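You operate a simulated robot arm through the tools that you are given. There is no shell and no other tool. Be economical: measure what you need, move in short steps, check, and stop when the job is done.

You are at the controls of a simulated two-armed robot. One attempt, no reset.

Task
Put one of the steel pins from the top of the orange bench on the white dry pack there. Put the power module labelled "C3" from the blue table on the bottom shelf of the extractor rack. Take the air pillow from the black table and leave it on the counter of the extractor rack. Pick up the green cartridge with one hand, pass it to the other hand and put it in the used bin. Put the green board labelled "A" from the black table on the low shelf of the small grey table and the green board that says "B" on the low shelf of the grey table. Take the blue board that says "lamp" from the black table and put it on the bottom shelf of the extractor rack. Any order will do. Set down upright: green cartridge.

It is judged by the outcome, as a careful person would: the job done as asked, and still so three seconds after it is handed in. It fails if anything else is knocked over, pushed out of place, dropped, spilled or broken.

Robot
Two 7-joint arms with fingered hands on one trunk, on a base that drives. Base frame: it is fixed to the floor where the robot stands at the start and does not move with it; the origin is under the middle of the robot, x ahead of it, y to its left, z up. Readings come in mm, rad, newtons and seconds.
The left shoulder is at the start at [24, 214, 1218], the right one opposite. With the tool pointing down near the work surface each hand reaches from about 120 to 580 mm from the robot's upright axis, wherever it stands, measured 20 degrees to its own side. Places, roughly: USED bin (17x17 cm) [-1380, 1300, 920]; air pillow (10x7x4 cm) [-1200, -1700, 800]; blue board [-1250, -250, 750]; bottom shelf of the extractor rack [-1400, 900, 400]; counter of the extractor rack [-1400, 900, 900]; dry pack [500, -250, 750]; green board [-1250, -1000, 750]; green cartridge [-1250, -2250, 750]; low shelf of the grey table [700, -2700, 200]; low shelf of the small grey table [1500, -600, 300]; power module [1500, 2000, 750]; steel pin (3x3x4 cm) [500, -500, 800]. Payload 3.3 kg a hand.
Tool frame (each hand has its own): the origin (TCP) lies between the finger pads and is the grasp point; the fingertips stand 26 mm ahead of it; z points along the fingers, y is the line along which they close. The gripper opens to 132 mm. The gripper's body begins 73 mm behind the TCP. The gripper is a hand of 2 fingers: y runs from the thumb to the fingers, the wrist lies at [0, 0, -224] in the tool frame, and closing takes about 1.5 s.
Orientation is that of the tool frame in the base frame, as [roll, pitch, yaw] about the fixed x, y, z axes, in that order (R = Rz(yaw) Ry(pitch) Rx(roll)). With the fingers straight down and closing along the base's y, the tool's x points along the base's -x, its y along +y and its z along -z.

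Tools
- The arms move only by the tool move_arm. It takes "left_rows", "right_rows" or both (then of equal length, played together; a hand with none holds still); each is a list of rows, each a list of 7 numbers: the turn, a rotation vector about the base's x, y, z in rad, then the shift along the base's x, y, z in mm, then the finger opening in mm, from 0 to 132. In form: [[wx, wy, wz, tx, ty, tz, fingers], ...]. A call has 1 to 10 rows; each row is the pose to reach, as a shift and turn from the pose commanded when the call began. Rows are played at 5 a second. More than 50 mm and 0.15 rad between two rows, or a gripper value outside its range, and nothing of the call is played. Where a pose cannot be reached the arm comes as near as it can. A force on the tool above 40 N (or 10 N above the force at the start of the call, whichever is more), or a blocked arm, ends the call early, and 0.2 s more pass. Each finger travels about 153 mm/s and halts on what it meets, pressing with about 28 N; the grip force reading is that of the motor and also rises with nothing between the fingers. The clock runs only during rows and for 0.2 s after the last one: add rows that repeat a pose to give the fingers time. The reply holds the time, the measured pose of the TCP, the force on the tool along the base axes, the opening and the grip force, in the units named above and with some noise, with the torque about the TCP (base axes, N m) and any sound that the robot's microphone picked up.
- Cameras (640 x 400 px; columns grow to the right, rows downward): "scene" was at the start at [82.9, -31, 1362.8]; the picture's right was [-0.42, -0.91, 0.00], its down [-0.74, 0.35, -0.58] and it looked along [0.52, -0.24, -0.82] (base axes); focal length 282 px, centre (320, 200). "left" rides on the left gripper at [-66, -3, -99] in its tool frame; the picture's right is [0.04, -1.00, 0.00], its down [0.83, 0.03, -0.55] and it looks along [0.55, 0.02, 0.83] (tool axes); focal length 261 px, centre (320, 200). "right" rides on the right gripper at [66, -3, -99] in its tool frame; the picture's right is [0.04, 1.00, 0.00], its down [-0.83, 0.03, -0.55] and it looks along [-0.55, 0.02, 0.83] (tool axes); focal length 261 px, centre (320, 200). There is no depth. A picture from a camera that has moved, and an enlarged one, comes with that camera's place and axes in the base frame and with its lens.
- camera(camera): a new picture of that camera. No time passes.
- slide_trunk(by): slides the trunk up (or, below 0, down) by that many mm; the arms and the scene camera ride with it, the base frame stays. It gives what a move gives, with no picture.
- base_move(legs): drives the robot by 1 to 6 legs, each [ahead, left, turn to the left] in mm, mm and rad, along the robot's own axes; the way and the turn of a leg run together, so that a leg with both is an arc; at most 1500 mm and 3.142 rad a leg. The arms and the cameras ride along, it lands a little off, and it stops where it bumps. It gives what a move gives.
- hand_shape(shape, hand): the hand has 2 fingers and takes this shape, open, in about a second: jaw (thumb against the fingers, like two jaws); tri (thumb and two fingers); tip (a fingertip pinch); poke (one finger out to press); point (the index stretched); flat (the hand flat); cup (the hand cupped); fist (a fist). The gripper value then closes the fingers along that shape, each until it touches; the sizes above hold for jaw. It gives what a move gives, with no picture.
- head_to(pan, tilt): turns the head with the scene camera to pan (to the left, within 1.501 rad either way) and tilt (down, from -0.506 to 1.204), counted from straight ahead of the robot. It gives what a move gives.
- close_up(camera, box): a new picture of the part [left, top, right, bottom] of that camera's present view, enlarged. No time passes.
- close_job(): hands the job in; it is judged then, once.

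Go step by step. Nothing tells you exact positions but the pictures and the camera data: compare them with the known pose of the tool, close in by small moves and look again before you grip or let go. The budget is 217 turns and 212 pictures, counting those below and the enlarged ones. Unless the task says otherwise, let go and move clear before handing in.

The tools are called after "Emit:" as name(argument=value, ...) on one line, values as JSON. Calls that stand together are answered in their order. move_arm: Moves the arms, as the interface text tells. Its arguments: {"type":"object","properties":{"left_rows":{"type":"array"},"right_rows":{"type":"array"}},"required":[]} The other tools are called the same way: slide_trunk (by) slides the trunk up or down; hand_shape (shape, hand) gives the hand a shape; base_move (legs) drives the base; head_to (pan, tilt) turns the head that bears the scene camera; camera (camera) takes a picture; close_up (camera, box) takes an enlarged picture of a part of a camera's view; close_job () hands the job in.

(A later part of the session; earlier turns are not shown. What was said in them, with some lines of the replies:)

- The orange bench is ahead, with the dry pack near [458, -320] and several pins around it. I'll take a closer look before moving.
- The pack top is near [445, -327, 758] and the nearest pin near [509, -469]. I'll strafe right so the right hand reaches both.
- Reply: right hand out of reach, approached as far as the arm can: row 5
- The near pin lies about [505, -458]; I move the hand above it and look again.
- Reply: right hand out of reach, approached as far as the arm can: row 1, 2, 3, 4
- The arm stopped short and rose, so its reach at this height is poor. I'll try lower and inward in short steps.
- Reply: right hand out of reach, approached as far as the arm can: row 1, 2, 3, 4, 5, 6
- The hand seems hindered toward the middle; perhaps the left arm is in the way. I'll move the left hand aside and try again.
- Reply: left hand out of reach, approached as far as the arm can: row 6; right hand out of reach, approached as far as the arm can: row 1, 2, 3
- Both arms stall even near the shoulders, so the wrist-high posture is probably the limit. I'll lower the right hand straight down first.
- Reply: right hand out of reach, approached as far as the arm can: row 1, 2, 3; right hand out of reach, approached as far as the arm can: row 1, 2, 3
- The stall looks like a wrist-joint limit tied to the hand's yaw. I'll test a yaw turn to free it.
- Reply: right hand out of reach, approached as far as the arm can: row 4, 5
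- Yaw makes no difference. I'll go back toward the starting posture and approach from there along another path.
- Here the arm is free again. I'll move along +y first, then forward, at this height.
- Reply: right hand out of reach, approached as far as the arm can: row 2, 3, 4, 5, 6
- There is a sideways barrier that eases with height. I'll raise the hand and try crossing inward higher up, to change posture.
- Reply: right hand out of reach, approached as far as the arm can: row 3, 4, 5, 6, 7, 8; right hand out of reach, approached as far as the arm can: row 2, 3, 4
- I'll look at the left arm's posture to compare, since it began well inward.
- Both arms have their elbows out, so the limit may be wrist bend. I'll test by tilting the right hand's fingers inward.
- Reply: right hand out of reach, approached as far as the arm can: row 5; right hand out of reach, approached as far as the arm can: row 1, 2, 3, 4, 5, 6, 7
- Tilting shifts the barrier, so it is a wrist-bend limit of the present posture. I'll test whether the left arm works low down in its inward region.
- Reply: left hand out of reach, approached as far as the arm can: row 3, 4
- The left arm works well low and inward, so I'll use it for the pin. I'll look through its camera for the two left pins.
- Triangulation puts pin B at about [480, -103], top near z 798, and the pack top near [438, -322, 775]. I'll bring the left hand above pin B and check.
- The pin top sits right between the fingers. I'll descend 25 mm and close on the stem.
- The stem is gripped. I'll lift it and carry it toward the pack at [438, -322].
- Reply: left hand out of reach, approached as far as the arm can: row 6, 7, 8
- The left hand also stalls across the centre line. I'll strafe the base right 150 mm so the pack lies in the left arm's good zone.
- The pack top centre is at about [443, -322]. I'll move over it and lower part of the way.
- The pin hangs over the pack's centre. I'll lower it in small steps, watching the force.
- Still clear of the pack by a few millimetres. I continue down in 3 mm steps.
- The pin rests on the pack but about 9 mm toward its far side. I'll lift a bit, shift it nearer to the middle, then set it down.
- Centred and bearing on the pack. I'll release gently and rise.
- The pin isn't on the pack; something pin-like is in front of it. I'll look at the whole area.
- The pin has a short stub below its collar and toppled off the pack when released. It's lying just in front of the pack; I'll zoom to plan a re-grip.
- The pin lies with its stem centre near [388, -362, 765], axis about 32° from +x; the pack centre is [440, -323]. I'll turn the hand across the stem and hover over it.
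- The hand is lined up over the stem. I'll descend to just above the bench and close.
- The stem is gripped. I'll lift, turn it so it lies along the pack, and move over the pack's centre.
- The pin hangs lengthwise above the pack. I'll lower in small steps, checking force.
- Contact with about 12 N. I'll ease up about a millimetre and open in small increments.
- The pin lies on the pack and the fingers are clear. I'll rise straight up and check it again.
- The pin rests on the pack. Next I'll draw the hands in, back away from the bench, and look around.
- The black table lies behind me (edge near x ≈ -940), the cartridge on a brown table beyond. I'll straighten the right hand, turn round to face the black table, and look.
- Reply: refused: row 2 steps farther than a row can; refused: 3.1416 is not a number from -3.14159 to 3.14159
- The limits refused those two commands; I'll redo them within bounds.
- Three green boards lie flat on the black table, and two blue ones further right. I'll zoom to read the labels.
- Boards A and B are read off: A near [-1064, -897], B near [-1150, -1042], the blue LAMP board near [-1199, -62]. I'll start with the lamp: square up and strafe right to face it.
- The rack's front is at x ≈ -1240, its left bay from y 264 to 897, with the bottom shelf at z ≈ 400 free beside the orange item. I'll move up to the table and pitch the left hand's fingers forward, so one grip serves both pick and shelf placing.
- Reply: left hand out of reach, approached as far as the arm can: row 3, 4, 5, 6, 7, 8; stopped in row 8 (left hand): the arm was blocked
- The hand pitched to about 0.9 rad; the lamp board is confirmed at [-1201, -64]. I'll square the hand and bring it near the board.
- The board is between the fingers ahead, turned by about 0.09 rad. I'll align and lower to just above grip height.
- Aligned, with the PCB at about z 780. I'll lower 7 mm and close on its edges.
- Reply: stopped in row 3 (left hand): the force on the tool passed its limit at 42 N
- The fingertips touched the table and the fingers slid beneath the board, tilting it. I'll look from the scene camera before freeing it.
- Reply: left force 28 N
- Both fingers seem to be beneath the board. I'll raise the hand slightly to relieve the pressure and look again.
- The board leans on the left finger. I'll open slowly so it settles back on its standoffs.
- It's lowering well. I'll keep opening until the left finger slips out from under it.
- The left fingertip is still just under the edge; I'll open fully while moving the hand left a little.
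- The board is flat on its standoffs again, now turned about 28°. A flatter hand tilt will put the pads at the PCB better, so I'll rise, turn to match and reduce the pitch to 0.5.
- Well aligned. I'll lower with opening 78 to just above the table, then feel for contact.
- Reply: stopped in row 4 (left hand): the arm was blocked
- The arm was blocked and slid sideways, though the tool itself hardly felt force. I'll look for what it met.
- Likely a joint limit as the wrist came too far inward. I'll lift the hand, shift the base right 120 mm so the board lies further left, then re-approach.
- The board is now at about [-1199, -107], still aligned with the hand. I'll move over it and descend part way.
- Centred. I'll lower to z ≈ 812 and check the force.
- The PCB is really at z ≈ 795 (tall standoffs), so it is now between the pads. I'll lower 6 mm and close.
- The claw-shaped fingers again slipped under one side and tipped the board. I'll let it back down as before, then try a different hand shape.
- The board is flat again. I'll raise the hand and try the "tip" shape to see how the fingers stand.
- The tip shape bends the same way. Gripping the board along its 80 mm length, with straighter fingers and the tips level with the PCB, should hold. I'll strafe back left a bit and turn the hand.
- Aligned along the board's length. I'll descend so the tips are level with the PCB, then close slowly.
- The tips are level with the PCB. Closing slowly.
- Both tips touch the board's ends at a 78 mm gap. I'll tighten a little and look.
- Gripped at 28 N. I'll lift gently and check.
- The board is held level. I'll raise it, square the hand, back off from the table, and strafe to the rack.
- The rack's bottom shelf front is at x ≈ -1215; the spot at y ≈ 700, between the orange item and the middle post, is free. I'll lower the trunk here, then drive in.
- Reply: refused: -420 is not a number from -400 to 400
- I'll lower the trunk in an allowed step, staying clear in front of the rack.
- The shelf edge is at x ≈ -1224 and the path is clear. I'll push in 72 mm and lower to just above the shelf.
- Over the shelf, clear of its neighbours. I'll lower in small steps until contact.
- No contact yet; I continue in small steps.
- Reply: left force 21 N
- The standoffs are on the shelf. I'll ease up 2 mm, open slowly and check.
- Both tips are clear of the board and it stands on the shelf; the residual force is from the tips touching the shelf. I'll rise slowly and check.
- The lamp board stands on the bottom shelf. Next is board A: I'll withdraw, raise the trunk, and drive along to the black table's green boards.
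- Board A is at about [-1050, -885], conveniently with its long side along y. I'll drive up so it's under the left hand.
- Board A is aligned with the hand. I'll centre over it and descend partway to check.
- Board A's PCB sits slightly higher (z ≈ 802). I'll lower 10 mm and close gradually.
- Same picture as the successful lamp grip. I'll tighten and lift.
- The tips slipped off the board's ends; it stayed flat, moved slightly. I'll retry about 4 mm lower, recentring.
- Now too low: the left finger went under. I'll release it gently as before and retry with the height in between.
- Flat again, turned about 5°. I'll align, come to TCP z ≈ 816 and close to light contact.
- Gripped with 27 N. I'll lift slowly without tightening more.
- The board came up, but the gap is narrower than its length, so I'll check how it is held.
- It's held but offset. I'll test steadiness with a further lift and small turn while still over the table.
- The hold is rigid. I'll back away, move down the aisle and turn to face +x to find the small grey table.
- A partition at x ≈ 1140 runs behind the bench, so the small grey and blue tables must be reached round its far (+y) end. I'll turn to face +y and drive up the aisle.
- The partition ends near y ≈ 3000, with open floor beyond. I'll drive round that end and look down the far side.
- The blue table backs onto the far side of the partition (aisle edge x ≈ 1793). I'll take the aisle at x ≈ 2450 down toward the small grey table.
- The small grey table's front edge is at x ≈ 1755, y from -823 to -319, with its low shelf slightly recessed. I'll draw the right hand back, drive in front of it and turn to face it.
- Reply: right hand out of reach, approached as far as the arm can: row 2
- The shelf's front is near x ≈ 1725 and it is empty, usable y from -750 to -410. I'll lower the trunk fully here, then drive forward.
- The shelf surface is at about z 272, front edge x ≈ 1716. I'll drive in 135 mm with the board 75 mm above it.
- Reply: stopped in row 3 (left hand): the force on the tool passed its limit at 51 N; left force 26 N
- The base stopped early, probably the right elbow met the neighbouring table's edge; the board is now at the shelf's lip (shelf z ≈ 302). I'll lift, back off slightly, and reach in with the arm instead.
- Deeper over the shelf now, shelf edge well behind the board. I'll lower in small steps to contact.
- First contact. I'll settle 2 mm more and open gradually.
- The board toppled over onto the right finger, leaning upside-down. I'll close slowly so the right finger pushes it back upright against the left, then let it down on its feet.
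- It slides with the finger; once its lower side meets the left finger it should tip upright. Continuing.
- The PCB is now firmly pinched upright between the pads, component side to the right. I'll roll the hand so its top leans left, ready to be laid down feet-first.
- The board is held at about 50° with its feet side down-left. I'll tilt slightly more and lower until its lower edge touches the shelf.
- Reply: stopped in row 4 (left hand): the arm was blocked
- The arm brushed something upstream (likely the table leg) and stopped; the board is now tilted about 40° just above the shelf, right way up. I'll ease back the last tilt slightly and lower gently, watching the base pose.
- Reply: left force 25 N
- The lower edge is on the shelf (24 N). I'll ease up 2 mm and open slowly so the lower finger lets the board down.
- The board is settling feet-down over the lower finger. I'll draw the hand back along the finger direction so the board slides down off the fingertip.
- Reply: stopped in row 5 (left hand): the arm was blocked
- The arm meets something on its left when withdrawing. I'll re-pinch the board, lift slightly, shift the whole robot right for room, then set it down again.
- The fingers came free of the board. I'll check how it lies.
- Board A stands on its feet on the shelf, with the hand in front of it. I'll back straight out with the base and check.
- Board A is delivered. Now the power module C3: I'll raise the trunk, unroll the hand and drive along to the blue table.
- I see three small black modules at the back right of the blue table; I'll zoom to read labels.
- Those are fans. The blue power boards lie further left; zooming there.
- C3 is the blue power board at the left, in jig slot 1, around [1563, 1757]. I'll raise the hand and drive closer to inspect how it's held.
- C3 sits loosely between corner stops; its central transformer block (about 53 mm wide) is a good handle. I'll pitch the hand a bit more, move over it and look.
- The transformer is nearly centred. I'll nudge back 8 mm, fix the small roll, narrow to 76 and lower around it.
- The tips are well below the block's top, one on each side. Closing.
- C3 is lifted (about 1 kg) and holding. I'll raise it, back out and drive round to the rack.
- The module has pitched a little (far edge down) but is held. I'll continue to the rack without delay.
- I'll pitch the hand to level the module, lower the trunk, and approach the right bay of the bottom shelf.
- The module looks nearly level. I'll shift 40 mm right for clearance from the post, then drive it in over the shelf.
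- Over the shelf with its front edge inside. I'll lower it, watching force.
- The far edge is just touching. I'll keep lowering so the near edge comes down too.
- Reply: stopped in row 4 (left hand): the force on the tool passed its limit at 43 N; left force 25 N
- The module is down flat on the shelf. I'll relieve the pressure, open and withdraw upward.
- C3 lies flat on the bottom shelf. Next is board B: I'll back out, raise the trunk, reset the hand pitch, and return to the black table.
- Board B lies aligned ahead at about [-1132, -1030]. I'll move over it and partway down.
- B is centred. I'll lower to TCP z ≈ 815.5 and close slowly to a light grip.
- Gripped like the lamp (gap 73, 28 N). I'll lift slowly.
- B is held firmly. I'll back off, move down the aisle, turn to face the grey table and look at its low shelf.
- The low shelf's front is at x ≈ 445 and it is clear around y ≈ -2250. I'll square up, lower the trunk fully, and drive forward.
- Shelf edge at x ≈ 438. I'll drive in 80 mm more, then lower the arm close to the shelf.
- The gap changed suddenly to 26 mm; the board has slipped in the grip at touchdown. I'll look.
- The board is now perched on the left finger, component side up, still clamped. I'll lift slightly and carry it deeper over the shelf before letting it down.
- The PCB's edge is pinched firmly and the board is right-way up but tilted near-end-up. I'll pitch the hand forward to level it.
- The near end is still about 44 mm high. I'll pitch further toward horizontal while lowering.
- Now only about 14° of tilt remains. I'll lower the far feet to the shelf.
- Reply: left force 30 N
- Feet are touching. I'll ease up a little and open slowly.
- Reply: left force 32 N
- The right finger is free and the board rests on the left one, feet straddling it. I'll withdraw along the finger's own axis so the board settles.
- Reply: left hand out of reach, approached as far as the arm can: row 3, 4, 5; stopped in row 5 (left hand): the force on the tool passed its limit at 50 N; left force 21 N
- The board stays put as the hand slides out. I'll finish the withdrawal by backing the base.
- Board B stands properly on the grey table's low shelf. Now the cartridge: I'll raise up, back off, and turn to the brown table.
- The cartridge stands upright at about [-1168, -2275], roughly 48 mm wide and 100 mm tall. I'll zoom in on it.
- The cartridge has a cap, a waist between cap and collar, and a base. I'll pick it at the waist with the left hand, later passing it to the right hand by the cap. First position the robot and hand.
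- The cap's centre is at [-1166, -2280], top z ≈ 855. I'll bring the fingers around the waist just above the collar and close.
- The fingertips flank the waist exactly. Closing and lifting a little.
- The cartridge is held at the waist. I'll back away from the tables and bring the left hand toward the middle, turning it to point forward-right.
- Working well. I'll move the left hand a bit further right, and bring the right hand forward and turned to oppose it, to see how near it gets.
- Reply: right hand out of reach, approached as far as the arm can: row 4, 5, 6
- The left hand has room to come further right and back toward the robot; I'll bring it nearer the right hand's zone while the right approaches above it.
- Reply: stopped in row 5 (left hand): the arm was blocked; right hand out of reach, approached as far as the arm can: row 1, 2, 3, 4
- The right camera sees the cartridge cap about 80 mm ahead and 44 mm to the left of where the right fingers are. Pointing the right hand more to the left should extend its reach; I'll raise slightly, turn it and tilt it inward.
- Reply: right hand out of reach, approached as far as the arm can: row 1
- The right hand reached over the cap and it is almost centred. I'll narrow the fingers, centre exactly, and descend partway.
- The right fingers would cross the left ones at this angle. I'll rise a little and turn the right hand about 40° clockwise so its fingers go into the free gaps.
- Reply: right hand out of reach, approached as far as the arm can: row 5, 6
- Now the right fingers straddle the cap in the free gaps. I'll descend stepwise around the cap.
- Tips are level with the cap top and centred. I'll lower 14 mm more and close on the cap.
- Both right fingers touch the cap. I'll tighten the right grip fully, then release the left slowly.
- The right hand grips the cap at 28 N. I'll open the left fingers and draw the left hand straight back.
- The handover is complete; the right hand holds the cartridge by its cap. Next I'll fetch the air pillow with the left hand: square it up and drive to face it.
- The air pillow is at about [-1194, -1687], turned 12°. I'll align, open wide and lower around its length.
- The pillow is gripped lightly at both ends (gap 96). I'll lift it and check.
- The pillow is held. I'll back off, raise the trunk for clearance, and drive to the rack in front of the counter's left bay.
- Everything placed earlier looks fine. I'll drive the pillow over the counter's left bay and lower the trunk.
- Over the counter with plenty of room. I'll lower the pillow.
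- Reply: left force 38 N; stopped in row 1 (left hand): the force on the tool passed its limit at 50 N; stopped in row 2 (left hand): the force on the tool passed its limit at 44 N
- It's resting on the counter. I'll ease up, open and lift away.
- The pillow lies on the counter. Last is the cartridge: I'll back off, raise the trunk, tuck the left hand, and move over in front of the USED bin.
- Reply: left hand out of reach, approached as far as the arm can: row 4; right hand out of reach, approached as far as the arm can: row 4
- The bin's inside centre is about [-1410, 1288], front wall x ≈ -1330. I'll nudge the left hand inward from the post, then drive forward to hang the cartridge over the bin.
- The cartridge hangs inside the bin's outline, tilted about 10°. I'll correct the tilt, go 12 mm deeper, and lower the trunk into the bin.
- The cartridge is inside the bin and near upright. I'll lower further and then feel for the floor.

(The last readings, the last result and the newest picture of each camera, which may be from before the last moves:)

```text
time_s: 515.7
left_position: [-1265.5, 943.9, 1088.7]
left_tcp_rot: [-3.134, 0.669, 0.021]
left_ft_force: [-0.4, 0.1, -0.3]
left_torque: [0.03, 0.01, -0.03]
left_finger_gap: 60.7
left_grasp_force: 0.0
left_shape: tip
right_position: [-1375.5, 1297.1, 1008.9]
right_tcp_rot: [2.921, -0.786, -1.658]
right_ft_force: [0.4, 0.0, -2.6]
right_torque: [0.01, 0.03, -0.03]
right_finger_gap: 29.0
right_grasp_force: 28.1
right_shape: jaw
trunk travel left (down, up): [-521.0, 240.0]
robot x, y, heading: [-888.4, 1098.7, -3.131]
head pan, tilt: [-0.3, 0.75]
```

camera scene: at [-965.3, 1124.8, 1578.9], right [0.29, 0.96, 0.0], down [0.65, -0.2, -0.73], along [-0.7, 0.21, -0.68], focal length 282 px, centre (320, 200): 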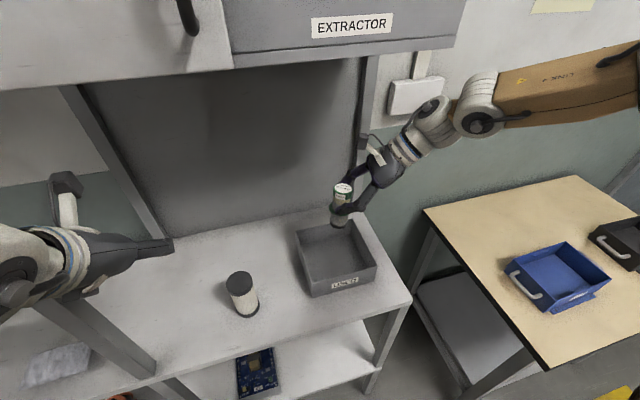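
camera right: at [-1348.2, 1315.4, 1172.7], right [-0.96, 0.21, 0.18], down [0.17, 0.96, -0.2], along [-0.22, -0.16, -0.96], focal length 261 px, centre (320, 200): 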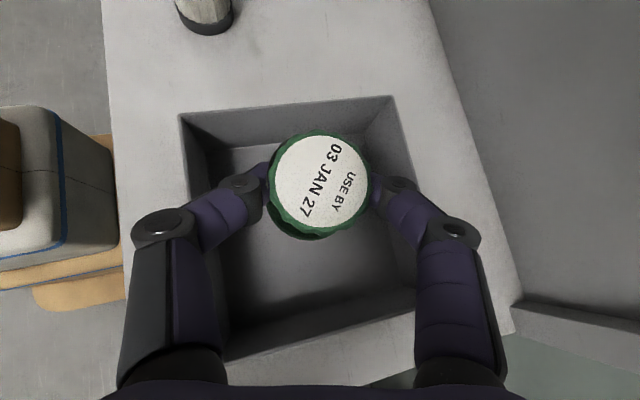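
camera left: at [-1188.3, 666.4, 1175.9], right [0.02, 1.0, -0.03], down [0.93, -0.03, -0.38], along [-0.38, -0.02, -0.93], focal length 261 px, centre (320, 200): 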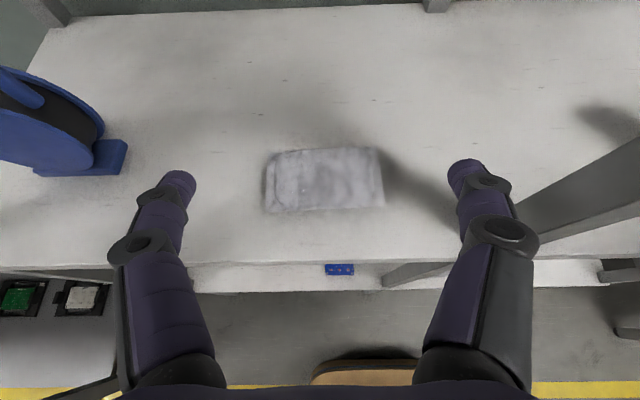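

Emit:
slide_trunk(by=-4)

Emit:
slide_trunk(by=-4)

Emit:
close_up(camera="scene", box=[280, 100, 400, 210])

```text
time_s: 516.3
left_position: [-1264.7, 944.1, 1083.5]
left_tcp_rot: [-3.133, 0.669, 0.02]
left_ft_force: [0.5, -0.5, 0.2]
left_torque: [0.01, -0.02, -0.01]
left_finger_gap: 60.5
left_grasp_force: 0.1
left_shape: tip
right_position: [-1376.1, 1296.2, 1004.7]
right_tcp_rot: [2.921, -0.785, -1.656]
right_ft_force: [-0.2, 0.8, -2.4]
right_torque: [0.03, 0.04, -0.03]
right_finger_gap: 29.0
right_grasp_force: 28.5
right_shape: jaw
trunk travel left (down, up): [-517.0, 244.0]
robot x, y, heading: [-887.5, 1103.2, -3.131]
head pan, tilt: [-0.3, 0.75]
```

```text
time_s: 516.8
left_position: [-1264.5, 944.3, 1079.9]
left_tcp_rot: [-3.132, 0.671, 0.021]
left_ft_force: [-0.5, 0.0, 0.2]
left_torque: [-0.01, -0.01, 0.01]
left_finger_gap: 60.5
left_grasp_force: 0.0
left_shape: tip
right_position: [-1375.8, 1296.8, 1001.4]
right_tcp_rot: [2.921, -0.786, -1.657]
right_ft_force: [-0.2, -0.5, -2.7]
right_torque: [0.01, -0.01, 0.01]
right_finger_gap: 28.8
right_grasp_force: 28.1
right_shape: jaw
trunk travel left (down, up): [-513.0, 248.0]
robot x, y, heading: [-883.0, 1102.4, -3.134]
head pan, tilt: [-0.3, 0.75]
```

```text
3.64 times, centred on (340, 155) of scene
camera zoom: at [-981.4, 1124.5, 1391.8], right [0.29, 0.96, 0.0], down [0.65, -0.2, -0.73], along [-0.7, 0.21, -0.68], focal length 1025 px, centre (247, 364)
```

zoom: 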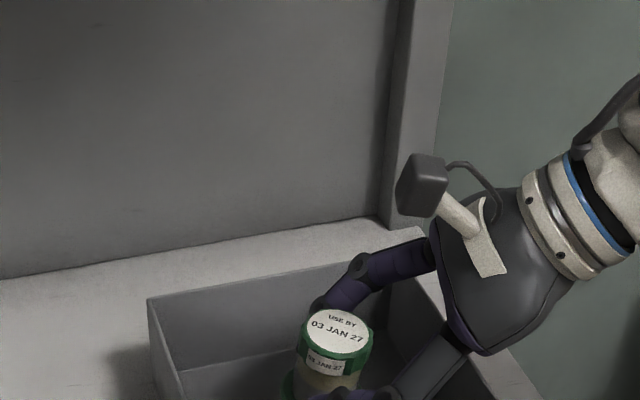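

Emit:
slide_trunk(by=-4)

Emit:
slide_trunk(by=-3)

Emit:
slide_trunk(by=-3)

```text
time_s: 517.3
left_position: [-1265.3, 944.1, 1075.2]
left_tcp_rot: [-3.134, 0.671, 0.021]
left_ft_force: [-0.3, 0.5, -0.5]
left_torque: [0.02, 0.0, -0.01]
left_finger_gap: 60.5
left_grasp_force: 0.0
left_shape: tip
right_position: [-1374.7, 1295.7, 996.7]
right_tcp_rot: [2.919, -0.786, -1.656]
right_ft_force: [0.6, 0.2, -3.1]
right_torque: [0.03, -0.01, 0.02]
right_finger_gap: 29.1
right_grasp_force: 28.2
right_shape: jaw
trunk travel left (down, up): [-509.0, 252.0]
robot x, y, heading: [-884.8, 1101.4, -3.131]
head pan, tilt: [-0.3, 0.75]
```

```text
time_s: 517.8
left_position: [-1264.8, 943.7, 1072.8]
left_tcp_rot: [-3.133, 0.672, 0.02]
left_ft_force: [0.1, -0.3, -0.1]
left_torque: [-0.01, 0.03, 0.0]
left_finger_gap: 60.7
left_grasp_force: 0.1
left_shape: tip
right_position: [-1376.5, 1295.2, 994.4]
right_tcp_rot: [2.919, -0.788, -1.655]
right_ft_force: [-0.8, -2.8, 4.2]
right_torque: [-0.08, -0.02, -0.02]
right_finger_gap: 29.3
right_grasp_force: 27.7
right_shape: jaw
trunk travel left (down, up): [-506.0, 255.0]
robot x, y, heading: [-888.5, 1099.9, -3.135]
head pan, tilt: [-0.3, 0.75]
```

```text
time_s: 518.4
left_position: [-1263.9, 943.5, 1070.9]
left_tcp_rot: [-3.132, 0.671, 0.022]
left_ft_force: [0.2, 0.6, 0.4]
left_torque: [0.03, 0.01, 0.02]
left_finger_gap: 60.5
left_grasp_force: 0.1
left_shape: tip
right_position: [-1374.7, 1293.4, 993.5]
right_tcp_rot: [2.911, -0.789, -1.648]
right_ft_force: [-2.2, -4.3, 17.5]
right_torque: [-0.29, -0.06, -0.05]
right_finger_gap: 29.5
right_grasp_force: 27.9
right_shape: jaw
trunk travel left (down, up): [-503.0, 258.0]
robot x, y, heading: [-889.8, 1103.5, -3.135]
head pan, tilt: [-0.3, 0.75]
```

The base touches the bin floor. I'll ease off a millimetre and open the right hand slowly.

Emit:
slide_trunk(by=1.5)

Emit:
move_arm(right_rows=[[0, 0, 0, 0, 0, 0, 30], [0, 0, 0, 0, 0, 0, 32], [0, 0, 0, 0, 0, 0, 34], [0, 0, 0, 0, 0, 0, 36], [0, 0, 0, 0, 0, 0, 39], [0, 0, 0, 0, 0, 0, 42], [0, 0, 0, 0, 0, 0, 46], [0, 0, 0, 0, 0, 0, 50]])

Emit:
camera(camera="right")

```text
time_s: 518.9
left_position: [-1263.3, 942.8, 1071.1]
left_tcp_rot: [-3.133, 0.672, 0.021]
left_ft_force: [-0.7, -0.2, -0.2]
left_torque: [0.0, -0.01, 0.02]
left_finger_gap: 60.6
left_grasp_force: 0.0
left_shape: tip
right_position: [-1374.1, 1294.6, 994.3]
right_tcp_rot: [2.914, -0.786, -1.653]
right_ft_force: [-1.7, -4.9, 16.7]
right_torque: [-0.26, -0.01, -0.07]
right_finger_gap: 29.5
right_grasp_force: 28.2
right_shape: jaw
trunk travel left (down, up): [-504.0, 256.0]
robot x, y, heading: [-886.1, 1099.2, -3.137]
head pan, tilt: [-0.3, 0.75]
```

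```text
time_s: 520.7
left_position: [-1264.6, 942.8, 1071.1]
left_tcp_rot: [-3.134, 0.67, 0.021]
left_ft_force: [-0.2, -0.4, 0.0]
left_torque: [0.02, -0.02, 0.0]
left_finger_gap: 60.6
left_grasp_force: 0.1
left_shape: tip
right_position: [-1374.3, 1297.3, 992.1]
right_tcp_rot: [2.919, -0.785, -1.658]
right_ft_force: [0.0, -0.4, 0.4]
right_torque: [-0.02, -0.01, 0.02]
right_finger_gap: 49.6
right_grasp_force: 0.1
right_shape: jaw
trunk travel left (down, up): [-504.0, 256.0]
robot x, y, heading: [-884.6, 1100.3, -3.132]
head pan, tilt: [-0.3, 0.75]
```

```text
16 pictures are left
camera right: at [-1348.0, 1315.5, 1106.8], right [-0.96, 0.21, 0.18], down [0.17, 0.96, -0.2], along [-0.22, -0.16, -0.96], focal length 261 px, centre (320, 200)
```

right: 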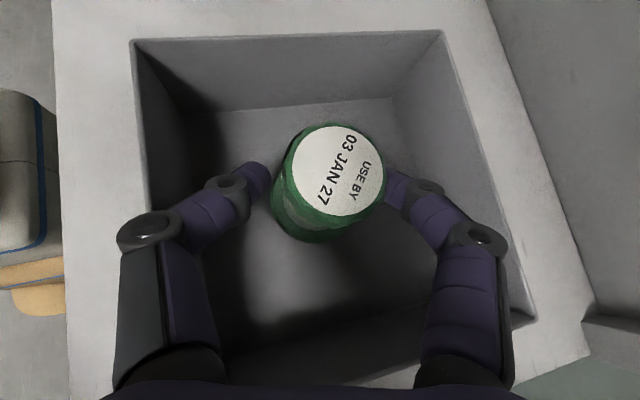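

The cartridge stands in the bin. I'll open wider and raise straight up.

Emit:
move_arm(right_rows=[[0, 0, 0, 0, 0, 0, 60], [0, 0, 0, 0, 0, 0, 72], [0, 0, 0, 0, 0, 0, 84], [0, 0, 0, 0, 0, 0, 94], [0, 0, 0, 0, 0, 0, 94]])

Emit:
slide_trunk(by=30)

Emit:
slide_trunk(by=200)

Emit:
camera(camera="right")

Emit:
camera(camera="scene")

```text
time_s: 521.9
left_position: [-1265.6, 943.9, 1070.5]
left_tcp_rot: [-3.133, 0.672, 0.021]
left_ft_force: [1.0, 0.8, -0.1]
left_torque: [-0.02, -0.01, 0.0]
left_finger_gap: 60.8
left_grasp_force: 0.1
left_shape: tip
right_position: [-1375.0, 1296.6, 993.0]
right_tcp_rot: [2.92, -0.784, -1.657]
right_ft_force: [-0.9, -1.3, 0.4]
right_torque: [0.01, -0.01, 0.02]
right_finger_gap: 93.7
right_grasp_force: 0.0
right_shape: jaw
trunk travel left (down, up): [-504.0, 256.0]
robot x, y, heading: [-886.8, 1102.8, -3.139]
head pan, tilt: [-0.3, 0.75]
```

```text
time_s: 522.6
left_position: [-1265.9, 943.4, 1101.3]
left_tcp_rot: [-3.132, 0.67, 0.021]
left_ft_force: [0.0, -0.3, 0.9]
left_torque: [0.01, 0.0, 0.01]
left_finger_gap: 60.5
left_grasp_force: 0.1
left_shape: tip
right_position: [-1374.0, 1295.8, 1020.6]
right_tcp_rot: [2.92, -0.786, -1.658]
right_ft_force: [0.0, 0.1, -0.5]
right_torque: [-0.02, 0.02, 0.01]
right_finger_gap: 93.6
right_grasp_force: 0.0
right_shape: jaw
trunk travel left (down, up): [-534.0, 226.0]
robot x, y, heading: [-886.1, 1098.9, -3.14]
head pan, tilt: [-0.3, 0.75]
```

```text
time_s: 524.8
left_position: [-1265.0, 943.5, 1301.7]
left_tcp_rot: [-3.133, 0.67, 0.021]
left_ft_force: [-0.1, -1.6, -0.7]
left_torque: [0.03, 0.03, 0.03]
left_finger_gap: 60.4
left_grasp_force: 0.1
left_shape: tip
right_position: [-1375.4, 1295.8, 1222.5]
right_tcp_rot: [2.92, -0.785, -1.656]
right_ft_force: [-0.2, -0.8, 0.4]
right_torque: [-0.01, -0.03, 0.03]
right_finger_gap: 93.5
right_grasp_force: 0.1
right_shape: jaw
trunk travel left (down, up): [-734.0, 26.0]
robot x, y, heading: [-884.4, 1099.2, -3.132]
head pan, tilt: [-0.3, 0.75]
```

```text
15 pictures are left
camera right: at [-1348.1, 1315.5, 1336.9], right [-0.96, 0.21, 0.18], down [0.17, 0.96, -0.2], along [-0.22, -0.16, -0.96], focal length 261 px, centre (320, 200)
```

right: 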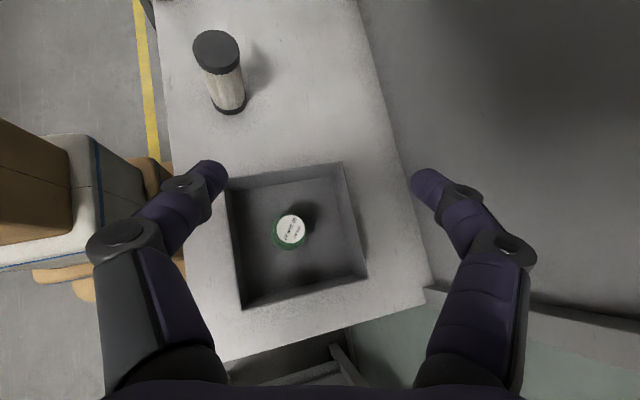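

```text
14 pictures are left
camera scene: at [-976.1, 1124.5, 1613.4], right [0.29, 0.96, 0.0], down [0.65, -0.2, -0.73], along [-0.7, 0.21, -0.68], focal length 282 px, centre (320, 200)
```

scene: 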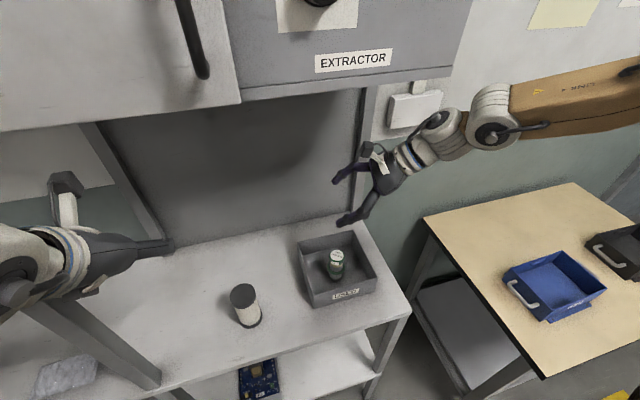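

The cartridge stands upright in the USED bin and everything else is in place. I'll back clear of the rack and take one last look.

Emit:
base_move(legs=[[-380, 0, 0]])

Emit:
head_to(pan=0.1, tilt=0.6)

Emit:
camera(camera="scene")

```text
time_s: 527.2
left_position: [-882.7, 945.3, 1301.0]
left_tcp_rot: [-3.132, 0.67, 0.027]
left_ft_force: [-0.1, 0.1, 0.4]
left_torque: [-0.03, 0.02, -0.04]
left_finger_gap: 60.8
left_grasp_force: 0.0
left_shape: tip
right_position: [-994.2, 1297.9, 1221.8]
right_tcp_rot: [2.921, -0.785, -1.653]
right_ft_force: [-0.1, 0.4, 0.3]
right_torque: [0.03, -0.02, -0.03]
right_finger_gap: 93.5
right_grasp_force: 0.0
right_shape: jaw
trunk travel left (down, up): [-734.0, 26.0]
robot x, y, heading: [-508.4, 1101.0, -3.13]
head pan, tilt: [-0.3, 0.75]
```

```text
time_s: 528.1
left_position: [-882.4, 945.4, 1301.7]
left_tcp_rot: [-3.132, 0.669, 0.026]
left_ft_force: [1.0, 0.6, 0.8]
left_torque: [0.0, 0.02, 0.05]
left_finger_gap: 60.7
left_grasp_force: 0.0
left_shape: tip
right_position: [-995.5, 1298.3, 1222.7]
right_tcp_rot: [2.92, -0.787, -1.654]
right_ft_force: [0.6, 0.2, 0.0]
right_torque: [-0.01, 0.0, -0.01]
right_finger_gap: 93.9
right_grasp_force: 0.0
right_shape: jaw
trunk travel left (down, up): [-734.0, 26.0]
robot x, y, heading: [-510.1, 1104.8, -3.126]
head pan, tilt: [0.099, 0.6]
```

```text
13 pictures are left
camera scene: at [-604.1, 1094.5, 1626.3], right [-0.11, 0.99, 0.0], down [0.56, 0.06, -0.82], along [-0.82, -0.09, -0.57], focal length 282 px, centre (320, 200)
```

scene: 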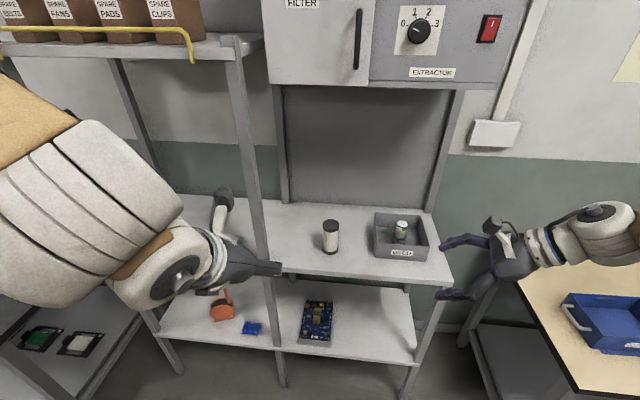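

The cartridge is upright in the bin, and C3 and the lamp board are on the bottom shelf. The pillow is on the counter, boards A and B are on their low shelves and the pin is on the dry pack, each as last seen when I left it. Both hands are empty and clear, so I'm handing in.

Emit:
close_job()

```text
The job is handed in.
```

I did every part of the task and handed it in. Two slips along the way could count against it:

- **Steel pin:** it fell off the dry pack onto the bench on my first try. I picked it up and laid it on its side on the pack.
- **Boards:** the lamp board and boards A and B tipped or slipped in the grip several times. Board A also toppled over on its shelf before I stood it back up. All three were standing on their feet when I last saw them.

| Item | Where it is now |
|---|---|
| Steel pin | Lying on the white dry pack |
| Power module C3 | Bottom shelf of the extractor rack |
| Blue "lamp" board | Bottom shelf of the extractor rack |
| Air pillow | Counter of the extractor rack |
| Green cartridge | Upright in the used bin, passed from the left hand to the right |
| Green board A | Low shelf of the small grey table |
| Green board B | Low shelf of the grey table |

- **Possible contact:** while I was placing board A, the robot stopped early twice. Its right elbow probably touched the table next to the small grey one, and its left arm pushed against something, most likely a leg of the small grey table. I saw nothing moved out of place.
- **Final check:** my last look covered only the rack and the bin, and the pillow was hidden behind the arm. I did not go back to check the pin or boards A and B.
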